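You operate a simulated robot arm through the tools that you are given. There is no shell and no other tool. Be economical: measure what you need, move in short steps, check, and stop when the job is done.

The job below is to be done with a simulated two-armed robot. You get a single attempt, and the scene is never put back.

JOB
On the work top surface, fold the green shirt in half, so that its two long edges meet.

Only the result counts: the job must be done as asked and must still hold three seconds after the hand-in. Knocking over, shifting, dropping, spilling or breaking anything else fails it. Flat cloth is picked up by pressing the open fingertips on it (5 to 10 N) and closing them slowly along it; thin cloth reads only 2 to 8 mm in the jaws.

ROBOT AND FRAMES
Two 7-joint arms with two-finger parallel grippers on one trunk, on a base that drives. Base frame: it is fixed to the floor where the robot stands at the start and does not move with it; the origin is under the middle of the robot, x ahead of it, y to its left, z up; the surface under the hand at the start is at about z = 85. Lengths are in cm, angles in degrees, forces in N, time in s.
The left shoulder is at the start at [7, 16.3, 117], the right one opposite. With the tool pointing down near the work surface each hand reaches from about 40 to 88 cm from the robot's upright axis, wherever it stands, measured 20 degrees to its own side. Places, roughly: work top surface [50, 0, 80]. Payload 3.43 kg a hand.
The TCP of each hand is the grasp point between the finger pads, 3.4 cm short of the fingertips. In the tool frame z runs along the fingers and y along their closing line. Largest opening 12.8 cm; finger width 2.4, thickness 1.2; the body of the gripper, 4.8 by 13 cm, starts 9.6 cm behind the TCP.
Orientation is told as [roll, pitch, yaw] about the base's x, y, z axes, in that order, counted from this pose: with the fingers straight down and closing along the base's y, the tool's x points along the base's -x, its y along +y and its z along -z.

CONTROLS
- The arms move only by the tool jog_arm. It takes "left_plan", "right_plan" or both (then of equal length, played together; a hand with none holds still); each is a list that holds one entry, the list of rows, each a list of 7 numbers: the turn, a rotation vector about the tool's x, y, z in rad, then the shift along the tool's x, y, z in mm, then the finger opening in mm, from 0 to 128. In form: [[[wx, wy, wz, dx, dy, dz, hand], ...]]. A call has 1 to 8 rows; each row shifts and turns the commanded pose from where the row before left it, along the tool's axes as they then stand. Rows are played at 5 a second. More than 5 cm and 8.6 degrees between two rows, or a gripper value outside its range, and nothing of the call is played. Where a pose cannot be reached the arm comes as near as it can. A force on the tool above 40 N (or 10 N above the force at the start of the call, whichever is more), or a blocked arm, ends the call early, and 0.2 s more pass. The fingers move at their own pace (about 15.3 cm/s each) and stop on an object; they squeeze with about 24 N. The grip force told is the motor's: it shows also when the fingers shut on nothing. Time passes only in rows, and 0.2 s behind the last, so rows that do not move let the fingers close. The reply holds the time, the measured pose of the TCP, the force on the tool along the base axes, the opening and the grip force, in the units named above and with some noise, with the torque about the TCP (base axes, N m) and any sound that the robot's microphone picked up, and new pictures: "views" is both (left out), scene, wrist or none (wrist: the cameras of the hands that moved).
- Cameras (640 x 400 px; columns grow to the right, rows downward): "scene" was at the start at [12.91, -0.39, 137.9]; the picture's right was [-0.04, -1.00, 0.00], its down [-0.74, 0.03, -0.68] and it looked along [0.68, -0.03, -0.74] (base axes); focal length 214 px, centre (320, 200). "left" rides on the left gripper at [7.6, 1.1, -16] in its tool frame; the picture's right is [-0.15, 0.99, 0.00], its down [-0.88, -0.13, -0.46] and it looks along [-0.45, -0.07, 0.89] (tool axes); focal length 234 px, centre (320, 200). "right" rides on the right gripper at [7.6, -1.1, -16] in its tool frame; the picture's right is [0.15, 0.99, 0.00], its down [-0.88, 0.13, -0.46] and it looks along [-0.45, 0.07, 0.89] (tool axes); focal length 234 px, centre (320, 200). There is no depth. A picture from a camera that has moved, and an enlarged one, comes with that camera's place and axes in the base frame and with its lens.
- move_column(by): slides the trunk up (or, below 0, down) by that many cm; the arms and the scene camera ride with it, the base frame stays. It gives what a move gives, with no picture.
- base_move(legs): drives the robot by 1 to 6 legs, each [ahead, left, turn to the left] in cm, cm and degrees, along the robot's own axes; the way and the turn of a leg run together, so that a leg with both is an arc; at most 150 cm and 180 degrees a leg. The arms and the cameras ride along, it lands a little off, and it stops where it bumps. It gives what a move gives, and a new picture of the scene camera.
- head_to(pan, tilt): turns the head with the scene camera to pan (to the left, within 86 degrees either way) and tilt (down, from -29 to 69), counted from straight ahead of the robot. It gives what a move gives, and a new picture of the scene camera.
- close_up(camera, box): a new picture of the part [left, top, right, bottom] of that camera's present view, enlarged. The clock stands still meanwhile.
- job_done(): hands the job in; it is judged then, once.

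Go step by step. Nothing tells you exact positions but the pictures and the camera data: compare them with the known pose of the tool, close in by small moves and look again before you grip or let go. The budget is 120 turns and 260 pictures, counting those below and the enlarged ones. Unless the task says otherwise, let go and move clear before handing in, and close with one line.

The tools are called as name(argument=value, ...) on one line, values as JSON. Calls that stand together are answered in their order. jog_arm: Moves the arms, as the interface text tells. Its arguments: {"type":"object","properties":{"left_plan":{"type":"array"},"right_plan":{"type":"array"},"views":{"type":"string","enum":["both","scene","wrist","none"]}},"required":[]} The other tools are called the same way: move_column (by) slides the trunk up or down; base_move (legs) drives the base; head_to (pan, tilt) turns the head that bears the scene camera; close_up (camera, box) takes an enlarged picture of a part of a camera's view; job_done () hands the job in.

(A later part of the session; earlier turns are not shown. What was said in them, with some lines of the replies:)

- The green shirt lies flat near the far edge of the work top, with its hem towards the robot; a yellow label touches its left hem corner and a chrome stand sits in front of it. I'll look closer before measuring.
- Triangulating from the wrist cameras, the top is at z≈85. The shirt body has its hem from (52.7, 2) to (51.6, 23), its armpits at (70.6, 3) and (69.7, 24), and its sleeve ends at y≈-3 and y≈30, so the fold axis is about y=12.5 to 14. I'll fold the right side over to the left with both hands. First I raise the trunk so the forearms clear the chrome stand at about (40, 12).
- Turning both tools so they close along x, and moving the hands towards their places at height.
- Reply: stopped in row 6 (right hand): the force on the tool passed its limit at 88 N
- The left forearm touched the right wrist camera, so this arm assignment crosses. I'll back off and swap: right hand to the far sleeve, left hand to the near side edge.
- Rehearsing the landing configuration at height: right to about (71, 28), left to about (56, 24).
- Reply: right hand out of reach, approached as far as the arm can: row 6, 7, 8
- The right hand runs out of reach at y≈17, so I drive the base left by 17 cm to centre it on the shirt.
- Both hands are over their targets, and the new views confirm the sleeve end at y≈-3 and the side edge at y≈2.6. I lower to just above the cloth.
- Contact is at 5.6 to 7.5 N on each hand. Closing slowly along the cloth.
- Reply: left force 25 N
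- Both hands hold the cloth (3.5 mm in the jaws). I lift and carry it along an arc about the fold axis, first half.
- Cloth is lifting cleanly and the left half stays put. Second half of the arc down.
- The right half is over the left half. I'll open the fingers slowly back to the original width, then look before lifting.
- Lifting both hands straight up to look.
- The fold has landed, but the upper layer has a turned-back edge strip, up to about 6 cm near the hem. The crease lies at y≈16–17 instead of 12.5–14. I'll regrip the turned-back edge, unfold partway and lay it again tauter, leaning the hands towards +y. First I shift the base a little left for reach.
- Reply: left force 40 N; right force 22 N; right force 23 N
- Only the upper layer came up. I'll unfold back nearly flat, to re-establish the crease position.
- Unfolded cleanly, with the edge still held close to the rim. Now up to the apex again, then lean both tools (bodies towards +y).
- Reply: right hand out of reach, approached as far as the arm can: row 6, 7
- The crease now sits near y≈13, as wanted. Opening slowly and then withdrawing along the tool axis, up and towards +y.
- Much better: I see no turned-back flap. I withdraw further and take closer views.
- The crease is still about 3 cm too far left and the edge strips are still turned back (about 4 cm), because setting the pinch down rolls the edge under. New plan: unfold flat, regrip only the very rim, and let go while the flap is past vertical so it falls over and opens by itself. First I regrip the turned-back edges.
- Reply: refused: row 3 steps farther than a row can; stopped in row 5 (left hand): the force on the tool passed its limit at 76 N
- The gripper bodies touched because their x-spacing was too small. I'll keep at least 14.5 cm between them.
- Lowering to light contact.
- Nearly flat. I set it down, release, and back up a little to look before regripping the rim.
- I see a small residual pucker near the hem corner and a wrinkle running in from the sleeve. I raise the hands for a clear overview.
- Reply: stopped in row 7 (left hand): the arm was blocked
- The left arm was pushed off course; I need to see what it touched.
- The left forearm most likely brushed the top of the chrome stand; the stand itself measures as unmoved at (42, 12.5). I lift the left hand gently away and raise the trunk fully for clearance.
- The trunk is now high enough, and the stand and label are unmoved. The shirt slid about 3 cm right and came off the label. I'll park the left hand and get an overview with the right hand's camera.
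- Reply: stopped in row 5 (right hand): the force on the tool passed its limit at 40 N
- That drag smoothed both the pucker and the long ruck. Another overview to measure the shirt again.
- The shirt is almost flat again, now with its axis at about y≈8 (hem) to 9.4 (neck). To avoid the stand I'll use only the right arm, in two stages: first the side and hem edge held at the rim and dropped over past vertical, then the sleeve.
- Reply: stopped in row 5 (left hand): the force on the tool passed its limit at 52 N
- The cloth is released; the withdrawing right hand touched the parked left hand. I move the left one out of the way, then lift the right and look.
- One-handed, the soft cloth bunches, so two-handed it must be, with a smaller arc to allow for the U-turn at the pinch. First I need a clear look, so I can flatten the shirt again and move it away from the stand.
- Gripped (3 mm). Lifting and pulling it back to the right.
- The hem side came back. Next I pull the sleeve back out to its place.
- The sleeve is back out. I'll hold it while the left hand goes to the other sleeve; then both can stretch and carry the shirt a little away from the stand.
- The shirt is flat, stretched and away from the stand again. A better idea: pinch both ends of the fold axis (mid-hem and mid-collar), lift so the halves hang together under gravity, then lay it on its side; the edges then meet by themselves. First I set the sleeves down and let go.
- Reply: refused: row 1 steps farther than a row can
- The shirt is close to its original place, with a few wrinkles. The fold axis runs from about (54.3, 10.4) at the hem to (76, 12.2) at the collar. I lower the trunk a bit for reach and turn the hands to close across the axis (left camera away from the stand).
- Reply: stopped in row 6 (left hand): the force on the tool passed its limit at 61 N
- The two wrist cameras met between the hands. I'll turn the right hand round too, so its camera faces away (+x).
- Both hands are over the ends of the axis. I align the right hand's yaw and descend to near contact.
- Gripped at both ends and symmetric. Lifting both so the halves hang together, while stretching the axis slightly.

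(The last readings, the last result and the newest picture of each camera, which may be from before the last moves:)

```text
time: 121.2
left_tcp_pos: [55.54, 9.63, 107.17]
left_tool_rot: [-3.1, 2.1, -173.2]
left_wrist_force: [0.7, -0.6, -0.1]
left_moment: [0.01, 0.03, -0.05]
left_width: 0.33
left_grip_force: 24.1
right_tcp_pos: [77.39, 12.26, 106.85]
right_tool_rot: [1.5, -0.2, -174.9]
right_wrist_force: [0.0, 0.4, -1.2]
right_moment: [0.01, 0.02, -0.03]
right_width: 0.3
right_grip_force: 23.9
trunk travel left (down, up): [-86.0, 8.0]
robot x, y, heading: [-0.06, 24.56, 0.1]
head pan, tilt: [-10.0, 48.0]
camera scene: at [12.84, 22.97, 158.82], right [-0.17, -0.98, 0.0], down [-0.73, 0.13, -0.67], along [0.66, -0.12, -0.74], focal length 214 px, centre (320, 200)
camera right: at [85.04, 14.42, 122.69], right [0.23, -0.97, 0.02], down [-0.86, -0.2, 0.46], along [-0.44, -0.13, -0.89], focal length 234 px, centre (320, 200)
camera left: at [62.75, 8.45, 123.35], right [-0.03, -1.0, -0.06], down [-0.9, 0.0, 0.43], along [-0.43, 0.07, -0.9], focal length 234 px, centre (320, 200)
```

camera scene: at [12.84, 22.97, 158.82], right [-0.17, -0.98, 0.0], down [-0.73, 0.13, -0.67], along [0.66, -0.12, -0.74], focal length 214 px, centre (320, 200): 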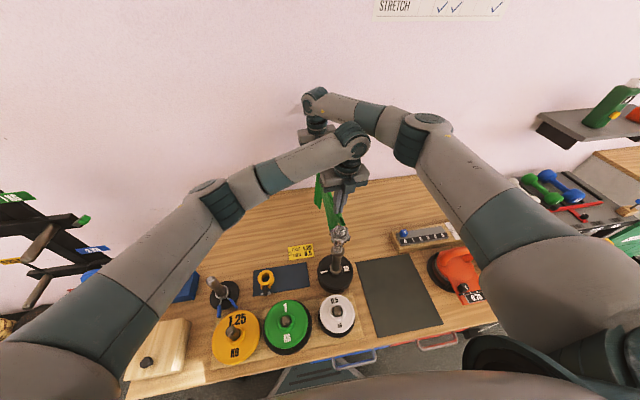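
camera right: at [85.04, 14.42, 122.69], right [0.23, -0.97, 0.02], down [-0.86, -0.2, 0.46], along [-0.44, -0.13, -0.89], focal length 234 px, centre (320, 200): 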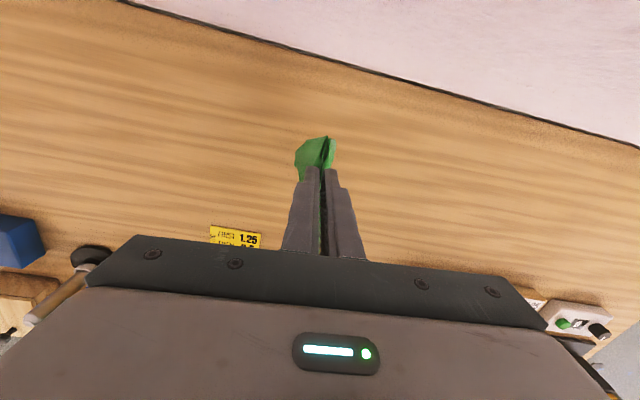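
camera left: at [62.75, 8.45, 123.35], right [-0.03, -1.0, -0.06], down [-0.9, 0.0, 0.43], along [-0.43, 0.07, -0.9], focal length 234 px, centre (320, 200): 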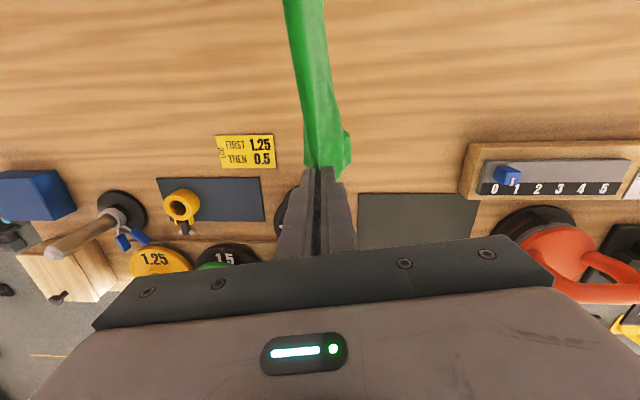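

It hangs neatly folded in half along the axis. I take it up and to the left a little, shift the base and trunk for reach, then lay it down sideways towards −y, so the lower edges land first.

jog_arm(left_plan=[[[0, 0, 0, 2, -15, -20, 0], [0, 0, 0, 2, -18, -20, 0], [0, 0, 0, 2, -18, -20, 0], [0, 0, 0, 2, -18, -20, 0], [0, 0, 0, 2, -18, -10, 0], [0, 0, 0, 2, -15, 0, 0], [0, 0, 0, 0, 0, 0, 0]]], right_plan=[[[0, 0, 0, 1, -15, -20, 0], [0, 0, 0, 1, -18, -20, 0], [0, 0, 0, 1, -18, -20, 0], [0, 0, 0, 1, -18, -20, 0], [0, 0, 0, 1, -18, -10, 0], [0, 0, 0, 1, -15, 0, 0], [0, 0, 0, 0, 0, 0, 0]]], views="none")

base_move(legs=[[0, 4, 0]])

move_column(by=-8)

```text
time: 122.8
left_tcp_pos: [55.23, 19.37, 116.68]
left_tool_rot: [-3.2, 2.0, -173.4]
left_wrist_force: [0.3, -0.1, -1.0]
left_moment: [0.04, -0.01, -0.03]
left_width: 0.3
left_grip_force: 23.4
right_tcp_pos: [76.95, 22.74, 115.43]
right_tool_rot: [1.4, -0.2, -175.0]
right_wrist_force: [-0.4, -0.5, -0.3]
right_moment: [0.04, 0.01, 0.0]
right_width: 0.27
right_grip_force: 23.4
trunk travel left (down, up): [-86.0, 8.0]
robot x, y, heading: [0.31, 24.47, -0.0]
head pan, tilt: [-10.0, 48.0]
```

```text
time: 123.7
left_tcp_pos: [55.36, 22.55, 116.67]
left_tool_rot: [-3.5, 1.9, -173.6]
left_wrist_force: [0.5, -1.1, -1.2]
left_moment: [0.09, -0.01, -0.02]
left_width: 0.29
left_grip_force: 23.5
right_tcp_pos: [77.04, 25.91, 115.49]
right_tool_rot: [1.1, -0.2, -175.0]
right_wrist_force: [-0.5, -1.4, 0.2]
right_moment: [0.12, 0.02, -0.04]
right_width: 0.28
right_grip_force: 24.0
trunk travel left (down, up): [-86.0, 8.0]
robot x, y, heading: [0.12, 28.24, 0.1]
head pan, tilt: [-10.0, 48.0]
camera scene: at [12.82, 26.04, 158.81], right [-0.17, -0.98, -0.01], down [-0.73, 0.13, -0.67], along [0.66, -0.11, -0.74], focal length 214 px, centre (320, 200)
```

scene: 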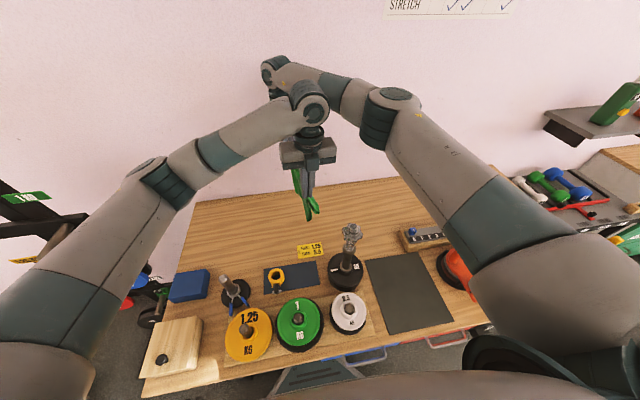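

```text
time: 124.8
left_tcp_pos: [55.33, 23.06, 108.76]
left_tool_rot: [-3.2, 2.0, -173.5]
left_wrist_force: [0.7, -0.7, -0.1]
left_moment: [0.01, 0.01, -0.01]
left_width: 0.3
left_grip_force: 23.9
right_tcp_pos: [77.11, 26.5, 107.48]
right_tool_rot: [1.4, -0.2, -175.1]
right_wrist_force: [0.6, -0.2, -0.4]
right_moment: [0.04, -0.03, -0.01]
right_width: 0.31
right_grip_force: 24.2
trunk travel left (down, up): [-78.0, 16.0]
robot x, y, heading: [0.16, 28.51, -0.4]
head pan, tilt: [-10.0, 48.0]
```

jog_arm(left_plan=[[[0, 0, 0, -2.2, 18.4, 16, 0], [0, 0, 0, -2.2, 18.4, 16, 0], [0, 0, 0, -2, 16.7, 14, 0], [0, 0, 0, -2, 16.7, 14, 0], [0, 0, 0, -1.8, 14.9, 13, 0], [0, 0, 0, -1.8, 14.9, 13, 0], [0, 0, 0, -1.3, 11, 17.5, 0], [0, 0, 0, -1.3, 11, 17.5, 0]]], right_plan=[[[0, 0, 0, -1.9, 21.4, 10, 0], [0, 0, 0, -1.9, 21.4, 10, 0], [0, 0, 0, -1.7, 19.4, 14, 0], [0, 0, 0, -1.7, 19.4, 14, 0], [0, 0, 0, -1.5, 17.4, 13, 0], [0, 0, 0, -1.5, 17.4, 13, 0], [0, 0, 0, -1.1, 13, 17.5, 0], [0, 0, 0, -1.1, 13, 17.5, 0]]], views="both")

```text
time: 126.7
left_tcp_pos: [55.38, 11.76, 95.81]
left_tool_rot: [-3.0, 2.0, -173.4]
left_wrist_force: [0.0, -0.5, -0.3]
left_moment: [-0.01, -0.02, 0.04]
left_width: 0.27
left_grip_force: 23.3
right_tcp_pos: [76.97, 11.79, 96.75]
right_tool_rot: [1.4, -0.3, -175.2]
right_wrist_force: [0.5, -1.0, 0.8]
right_moment: [-0.02, 0.0, 0.0]
right_width: 0.3
right_grip_force: 23.7
trunk travel left (down, up): [-78.0, 16.0]
robot x, y, heading: [0.16, 28.4, 0.1]
head pan, tilt: [-10.0, 48.0]
camera scene: at [12.85, 26.85, 150.83], right [-0.17, -0.98, 0.0], down [-0.73, 0.13, -0.67], along [0.66, -0.12, -0.74], focal length 214 px, centre (320, 200)
camera right: at [84.61, 13.88, 112.56], right [0.23, -0.97, 0.02], down [-0.87, -0.19, 0.46], along [-0.45, -0.13, -0.89], focal length 234 px, centre (320, 200)
camera left: at [62.71, 10.61, 112.02], right [-0.03, -1.0, -0.06], down [-0.9, 0.0, 0.43], along [-0.43, 0.07, -0.9], focal length 234 px, centre (320, 200)
```

scene: 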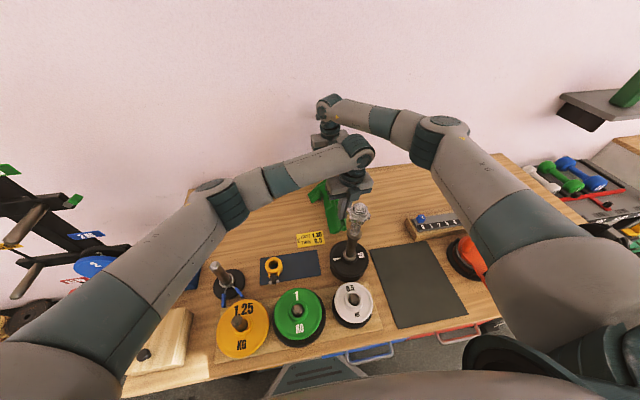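
right: 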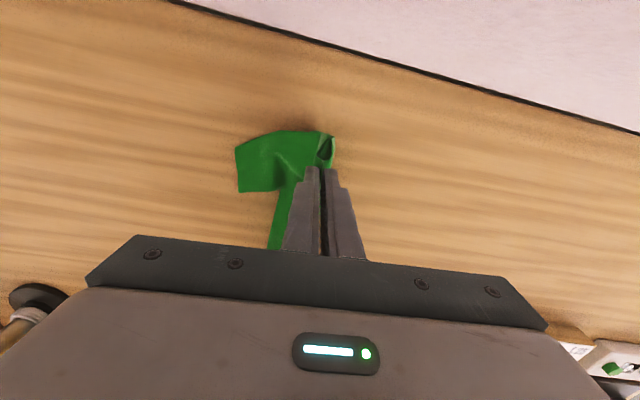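
left: 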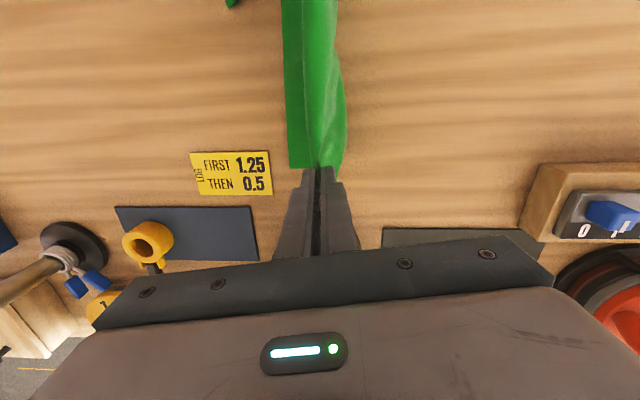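

Sleeves are trailing properly to +y. The hem end is shorter, so I first swing the left hand up and back (+y), then bring both hands down along their arcs.

jog_arm(left_plan=[[[0, 0, 0, 4, -20, -10, 0], [0, 0, 0, 4, -20, -10, 0], [0, 0, 0, 4, -20, -5, 0], [0, 0, 0, -3, 26, 4, 0], [0, 0, 0, -3, 26, 7, 0], [0, 0, 0, -3.3, 28, 24, 0], [0, 0, 0, -2, 17, 28, 0], [0, 0, 0, -0.8, 7, 26, 0]]], right_plan=[[[0, 0, 0, 0, 0, 0, 0], [0, 0, 0, 0, 0, 0, 0], [0, 0, 0, 0, 0, 0, 0], [0, 0, 0, -0.7, 8, 14, 0], [0, 0, 0, -0.5, 6, 16, 0], [0, 0, 0, -0.4, 5, 17, 0], [0, 0, 0, -0.3, 3, 13, 0], [0, 0, 0, -0.2, 2, 8, 0]]], views="both")

```text
time: 128.4
left_tcp_pos: [56.24, 7.68, 89.2]
left_tool_rot: [-3.1, 2.0, -173.5]
left_wrist_force: [0.1, 0.4, -0.9]
left_moment: [-0.03, 0.03, 0.03]
left_width: 0.29
left_grip_force: 24.3
right_tcp_pos: [76.8, 9.61, 90.26]
right_tool_rot: [1.5, -0.2, -175.0]
right_wrist_force: [0.4, -0.1, 0.3]
right_moment: [0.0, 0.0, -0.05]
right_width: 0.31
right_grip_force: 24.1
trunk travel left (down, up): [-78.0, 16.0]
robot x, y, heading: [-0.06, 28.52, -0.2]
head pan, tilt: [-10.0, 48.0]
camera scene: at [12.82, 26.96, 150.83], right [-0.17, -0.98, 0.0], down [-0.73, 0.13, -0.67], along [0.66, -0.12, -0.74], focal length 214 px, centre (320, 200)
camera right: at [84.5, 11.58, 105.97], right [0.23, -0.97, 0.03], down [-0.87, -0.19, 0.46], along [-0.45, -0.13, -0.89], focal length 234 px, centre (320, 200)
camera left: at [63.47, 6.57, 105.31], right [-0.03, -1.0, -0.06], down [-0.9, 0.0, 0.43], along [-0.43, 0.07, -0.9], focal length 234 px, centre (320, 200)
```

scene: 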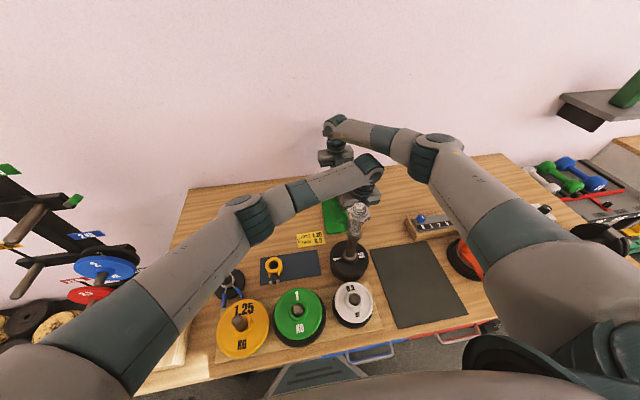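
right: 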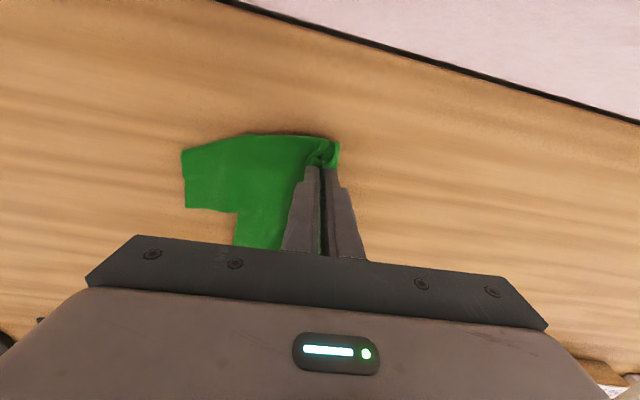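
left: 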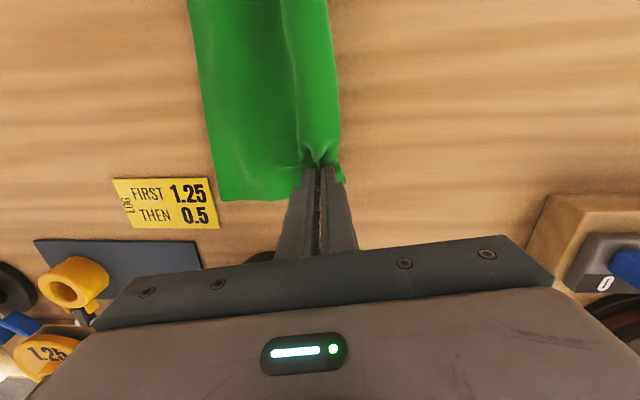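

The shirt is lying neatly double. I lower the last few millimetres, open slowly and lift straight off.

jog_arm(left_plan=[[[0, 0, 0, 0, 4, 3, 0], [0, 0, 0, 0, 0, 0, 4], [0, 0, 0, 0, 0, 0, 10], [0, 0, 0, 0, 0, 0, 18], [0, 0, 0, 0, 0, -10, 24], [0, 0, 0, 0, 0, -20, 24], [0, 0, 0, 0, 0, -40, 24], [0, 0, 0, 0, 0, -45, 24]]], right_plan=[[[0, 0, 0, 0, 5, 9, 0], [0, 0, 0, 0, 0, 0, 4], [0, 0, 0, 0, 0, 0, 10], [0, 0, 0, 0, 0, 0, 18], [0, 0, 0, 0, 0, -10, 24], [0, 0, 0, 0, 0, -20, 24], [0, 0, 0, 0, 0, -40, 24], [0, 0, 0, 0, 0, -45, 24]]], views="wrist")

```text
time: 130.2
left_tcp_pos: [56.2, 6.2, 100.31]
left_tool_rot: [-3.1, 1.9, -173.5]
left_wrist_force: [-0.9, 0.1, -0.2]
left_moment: [0.0, -0.02, 0.02]
left_width: 2.4
left_grip_force: 0.0
right_tcp_pos: [76.95, 9.21, 101.12]
right_tool_rot: [1.5, -0.2, -175.1]
right_wrist_force: [-0.6, 0.2, -0.1]
right_moment: [-0.01, -0.04, 0.01]
right_width: 2.43
right_grip_force: 0.1
trunk travel left (down, up): [-78.0, 16.0]
robot x, y, heading: [-0.05, 28.54, 0.2]
head pan, tilt: [-10.0, 48.0]
camera right: at [84.56, 11.35, 116.81], right [0.23, -0.97, 0.02], down [-0.87, -0.19, 0.46], along [-0.44, -0.13, -0.89], focal length 234 px, centre (320, 200)
camera left: at [63.43, 5.07, 116.5], right [-0.03, -1.0, -0.06], down [-0.9, 0.0, 0.43], along [-0.43, 0.07, -0.9], focal length 234 px, centre (320, 200)
```

right: 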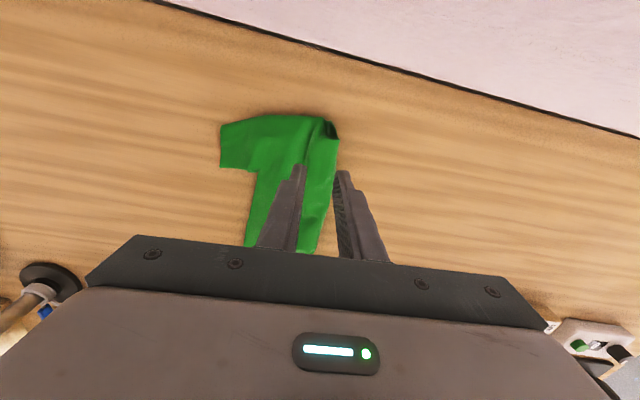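
left: 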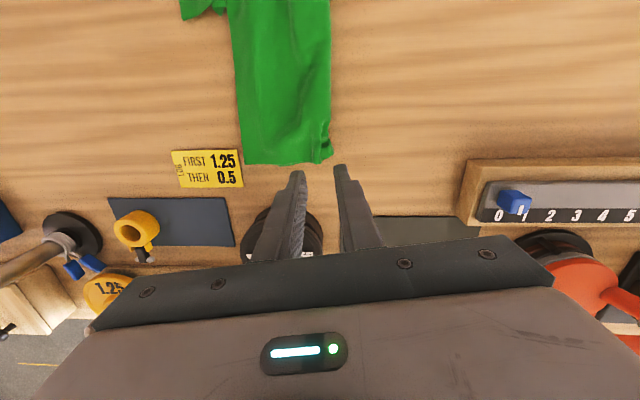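

The fold looks clean. I move both hands higher and apart, then check closely.

jog_arm(left_plan=[[[0, 0, 0, 0, 0, -45, 24], [0, 0, 0, 0, -20, -40, 24], [0, 0, 0, 0, -40, 0, 24], [0, 0, 0, 0, -40, 0, 24], [0, 0, 0, 0, -40, 0, 24], [0, 0, 0, 0, -40, 0, 24], [0, 0, 0, 0, -40, 0, 24]]], right_plan=[[[0, 0, 0, 0, 0, -40, 24], [0, 0, 0, 0, 20, -40, 24], [0, 0, 0, 0, 30, 0, 24], [0, 0, 0, 0, 30, 0, 24], [0, 0, 0, 0, 30, 0, 24], [0, 0, 0, 0, 30, 0, 24], [0, 0, 0, 0, 30, 0, 24]]], views="none")

close_up(camera="left", box=[300, 0, 560, 170])

close_up(camera="scene", box=[290, 160, 410, 290])

close_up(camera="right", box=[60, 80, 320, 250])

```text
time: 131.8
left_tcp_pos: [52.72, 25.56, 110.12]
left_tool_rot: [-3.1, 2.2, -173.7]
left_wrist_force: [0.7, -0.1, 0.0]
left_moment: [0.04, 0.02, 0.03]
left_width: 2.41
left_grip_force: 0.1
right_tcp_pos: [78.04, -5.16, 109.54]
right_tool_rot: [1.5, 0.1, -174.0]
right_wrist_force: [-20.0, 9.4, 6.5]
right_moment: [-1.56, -4.24, 1.33]
right_width: 2.39
right_grip_force: 0.0
trunk travel left (down, up): [-78.0, 16.0]
robot x, y, heading: [0.25, 28.29, 0.5]
head pan, tilt: [-10.0, 48.0]
stopped in row 7 (right hand): the force on the tool passed its limit at 55 N (the readings are from after the stop); the commanded pose is now the measured one
```

```text
2.35 times, centred on (430, 85) of left
camera zoom: at [59.98, 24.49, 126.33], right [-0.03, -1.0, -0.06], down [-0.9, 0.0, 0.43], along [-0.43, 0.07, -0.9], focal length 551 px, centre (61, 471)
```

zoom: 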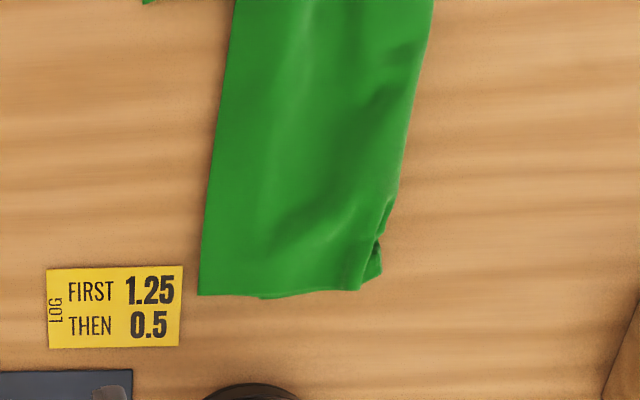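

```text
3.08 times, centred on (350, 225) of scene
camera zoom: at [12.11, 27.0, 150.9], right [-0.17, -0.98, 0.0], down [-0.73, 0.13, -0.67], along [0.66, -0.12, -0.74], focal length 660 px, centre (228, 123)
```

zoom: 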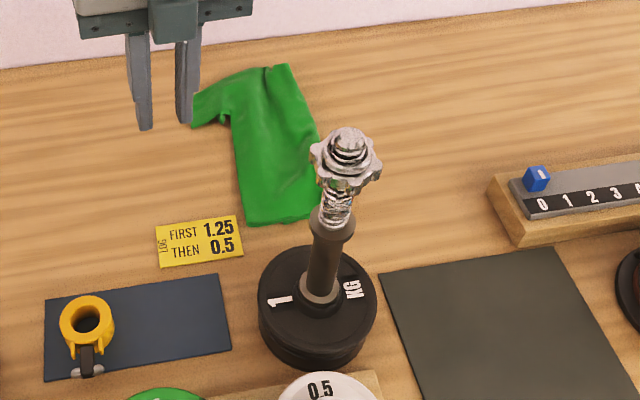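

```text
2.35 times, centred on (190, 165) of right
camera zoom: at [85.48, -2.91, 125.39], right [0.25, -0.97, 0.02], down [-0.86, -0.21, 0.46], along [-0.44, -0.13, -0.89], focal length 551 px, centre (626, 282)
```

zoom: 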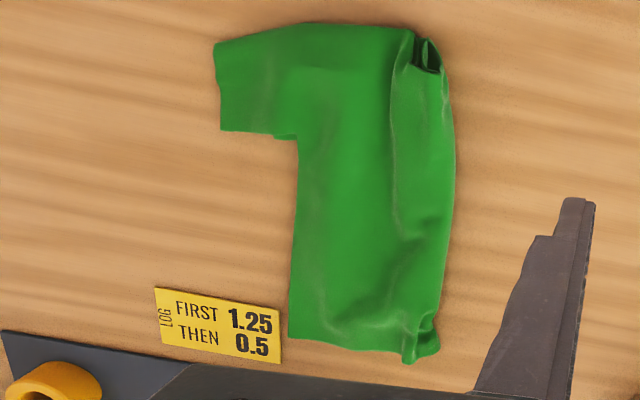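

Edges, hem corners and sleeve ends coincide, the label and stand are where they began, and the shirt lies flat. The right hand is leaning on something beyond the table (probably the wall), so I back it off and re-check.

jog_arm(right_plan=[[[0, 0, 0, -25, 5, -10, 24], [0, 0, 0, -30, 10, -20, 24], [0, 0, 0, -20, 20, -20, 24], [0, 0, 0, 0, 20, 0, 24], [0, 0, 0, 0, 0, 0, 24], [0, 0, 0, 0, 0, 0, 24]]], left_plan=[[[0, 0, 0, 0, -30, -10, 24], [0, 0, 0, 0, -30, -10, 24], [0, 0, 0, 0, -30, 0, 24], [0, 0, 0, 0, 0, 0, 24], [0, 0, 0, 0, 0, 0, 24], [0, 0, 0, 0, 0, 0, 24]]], views="scene")

close_up(camera="right", box=[20, 60, 340, 260])

```text
time: 133.2
left_tcp_pos: [52.0, 34.56, 112.25]
left_tool_rot: [-3.1, 1.8, -173.5]
left_wrist_force: [-1.1, 0.4, 0.4]
left_moment: [0.0, -0.01, 0.01]
left_width: 2.42
left_grip_force: 0.2
right_tcp_pos: [71.16, -11.16, 114.22]
right_tool_rot: [1.5, -0.3, -174.4]
right_wrist_force: [0.5, 0.1, 0.6]
right_moment: [0.04, 0.03, 0.03]
right_width: 2.42
right_grip_force: 0.1
trunk travel left (down, up): [-78.0, 16.0]
robot x, y, heading: [-0.19, 28.46, 0.2]
head pan, tilt: [-10.0, 48.0]
camera scene: at [12.76, 27.04, 150.83], right [-0.17, -0.98, 0.0], down [-0.73, 0.13, -0.67], along [0.66, -0.12, -0.74], focal length 214 px, centre (320, 200)
```

scene: 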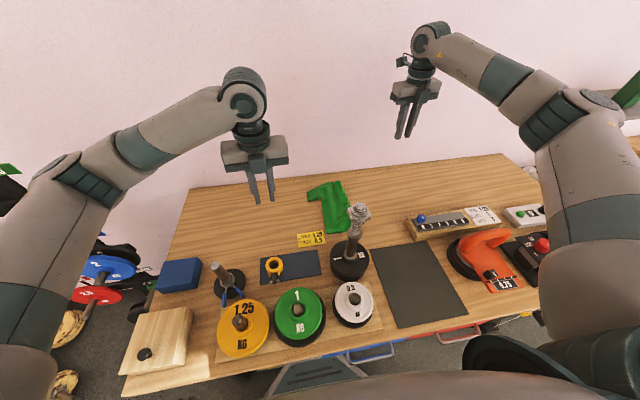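

```text
2.00 times, centred on (180, 160) of right
camera zoom: at [78.84, -8.97, 130.05], right [0.24, -0.97, 0.02], down [-0.86, -0.2, 0.46], along [-0.45, -0.13, -0.89], focal length 468 px, centre (600, 280)
```

zoom: 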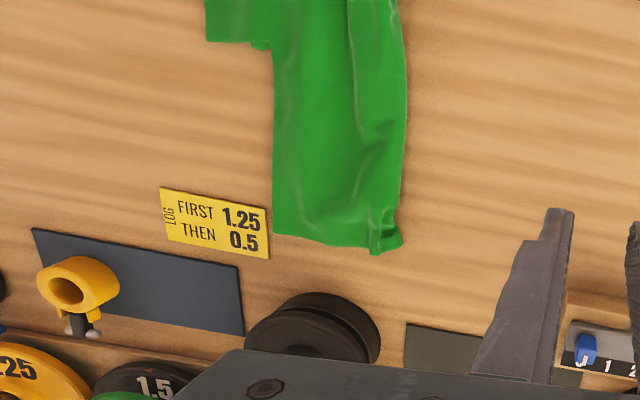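

The shirt lies folded in half with its long edges together. Nothing else on the table looks moved, and both hands are clear, so I hand in.

job_done()

```text
The job is handed in.
```

The green shirt is folded in half lengthwise on the work top with its two long edges together, both hands are clear, and I saw nothing else on the table shifted.
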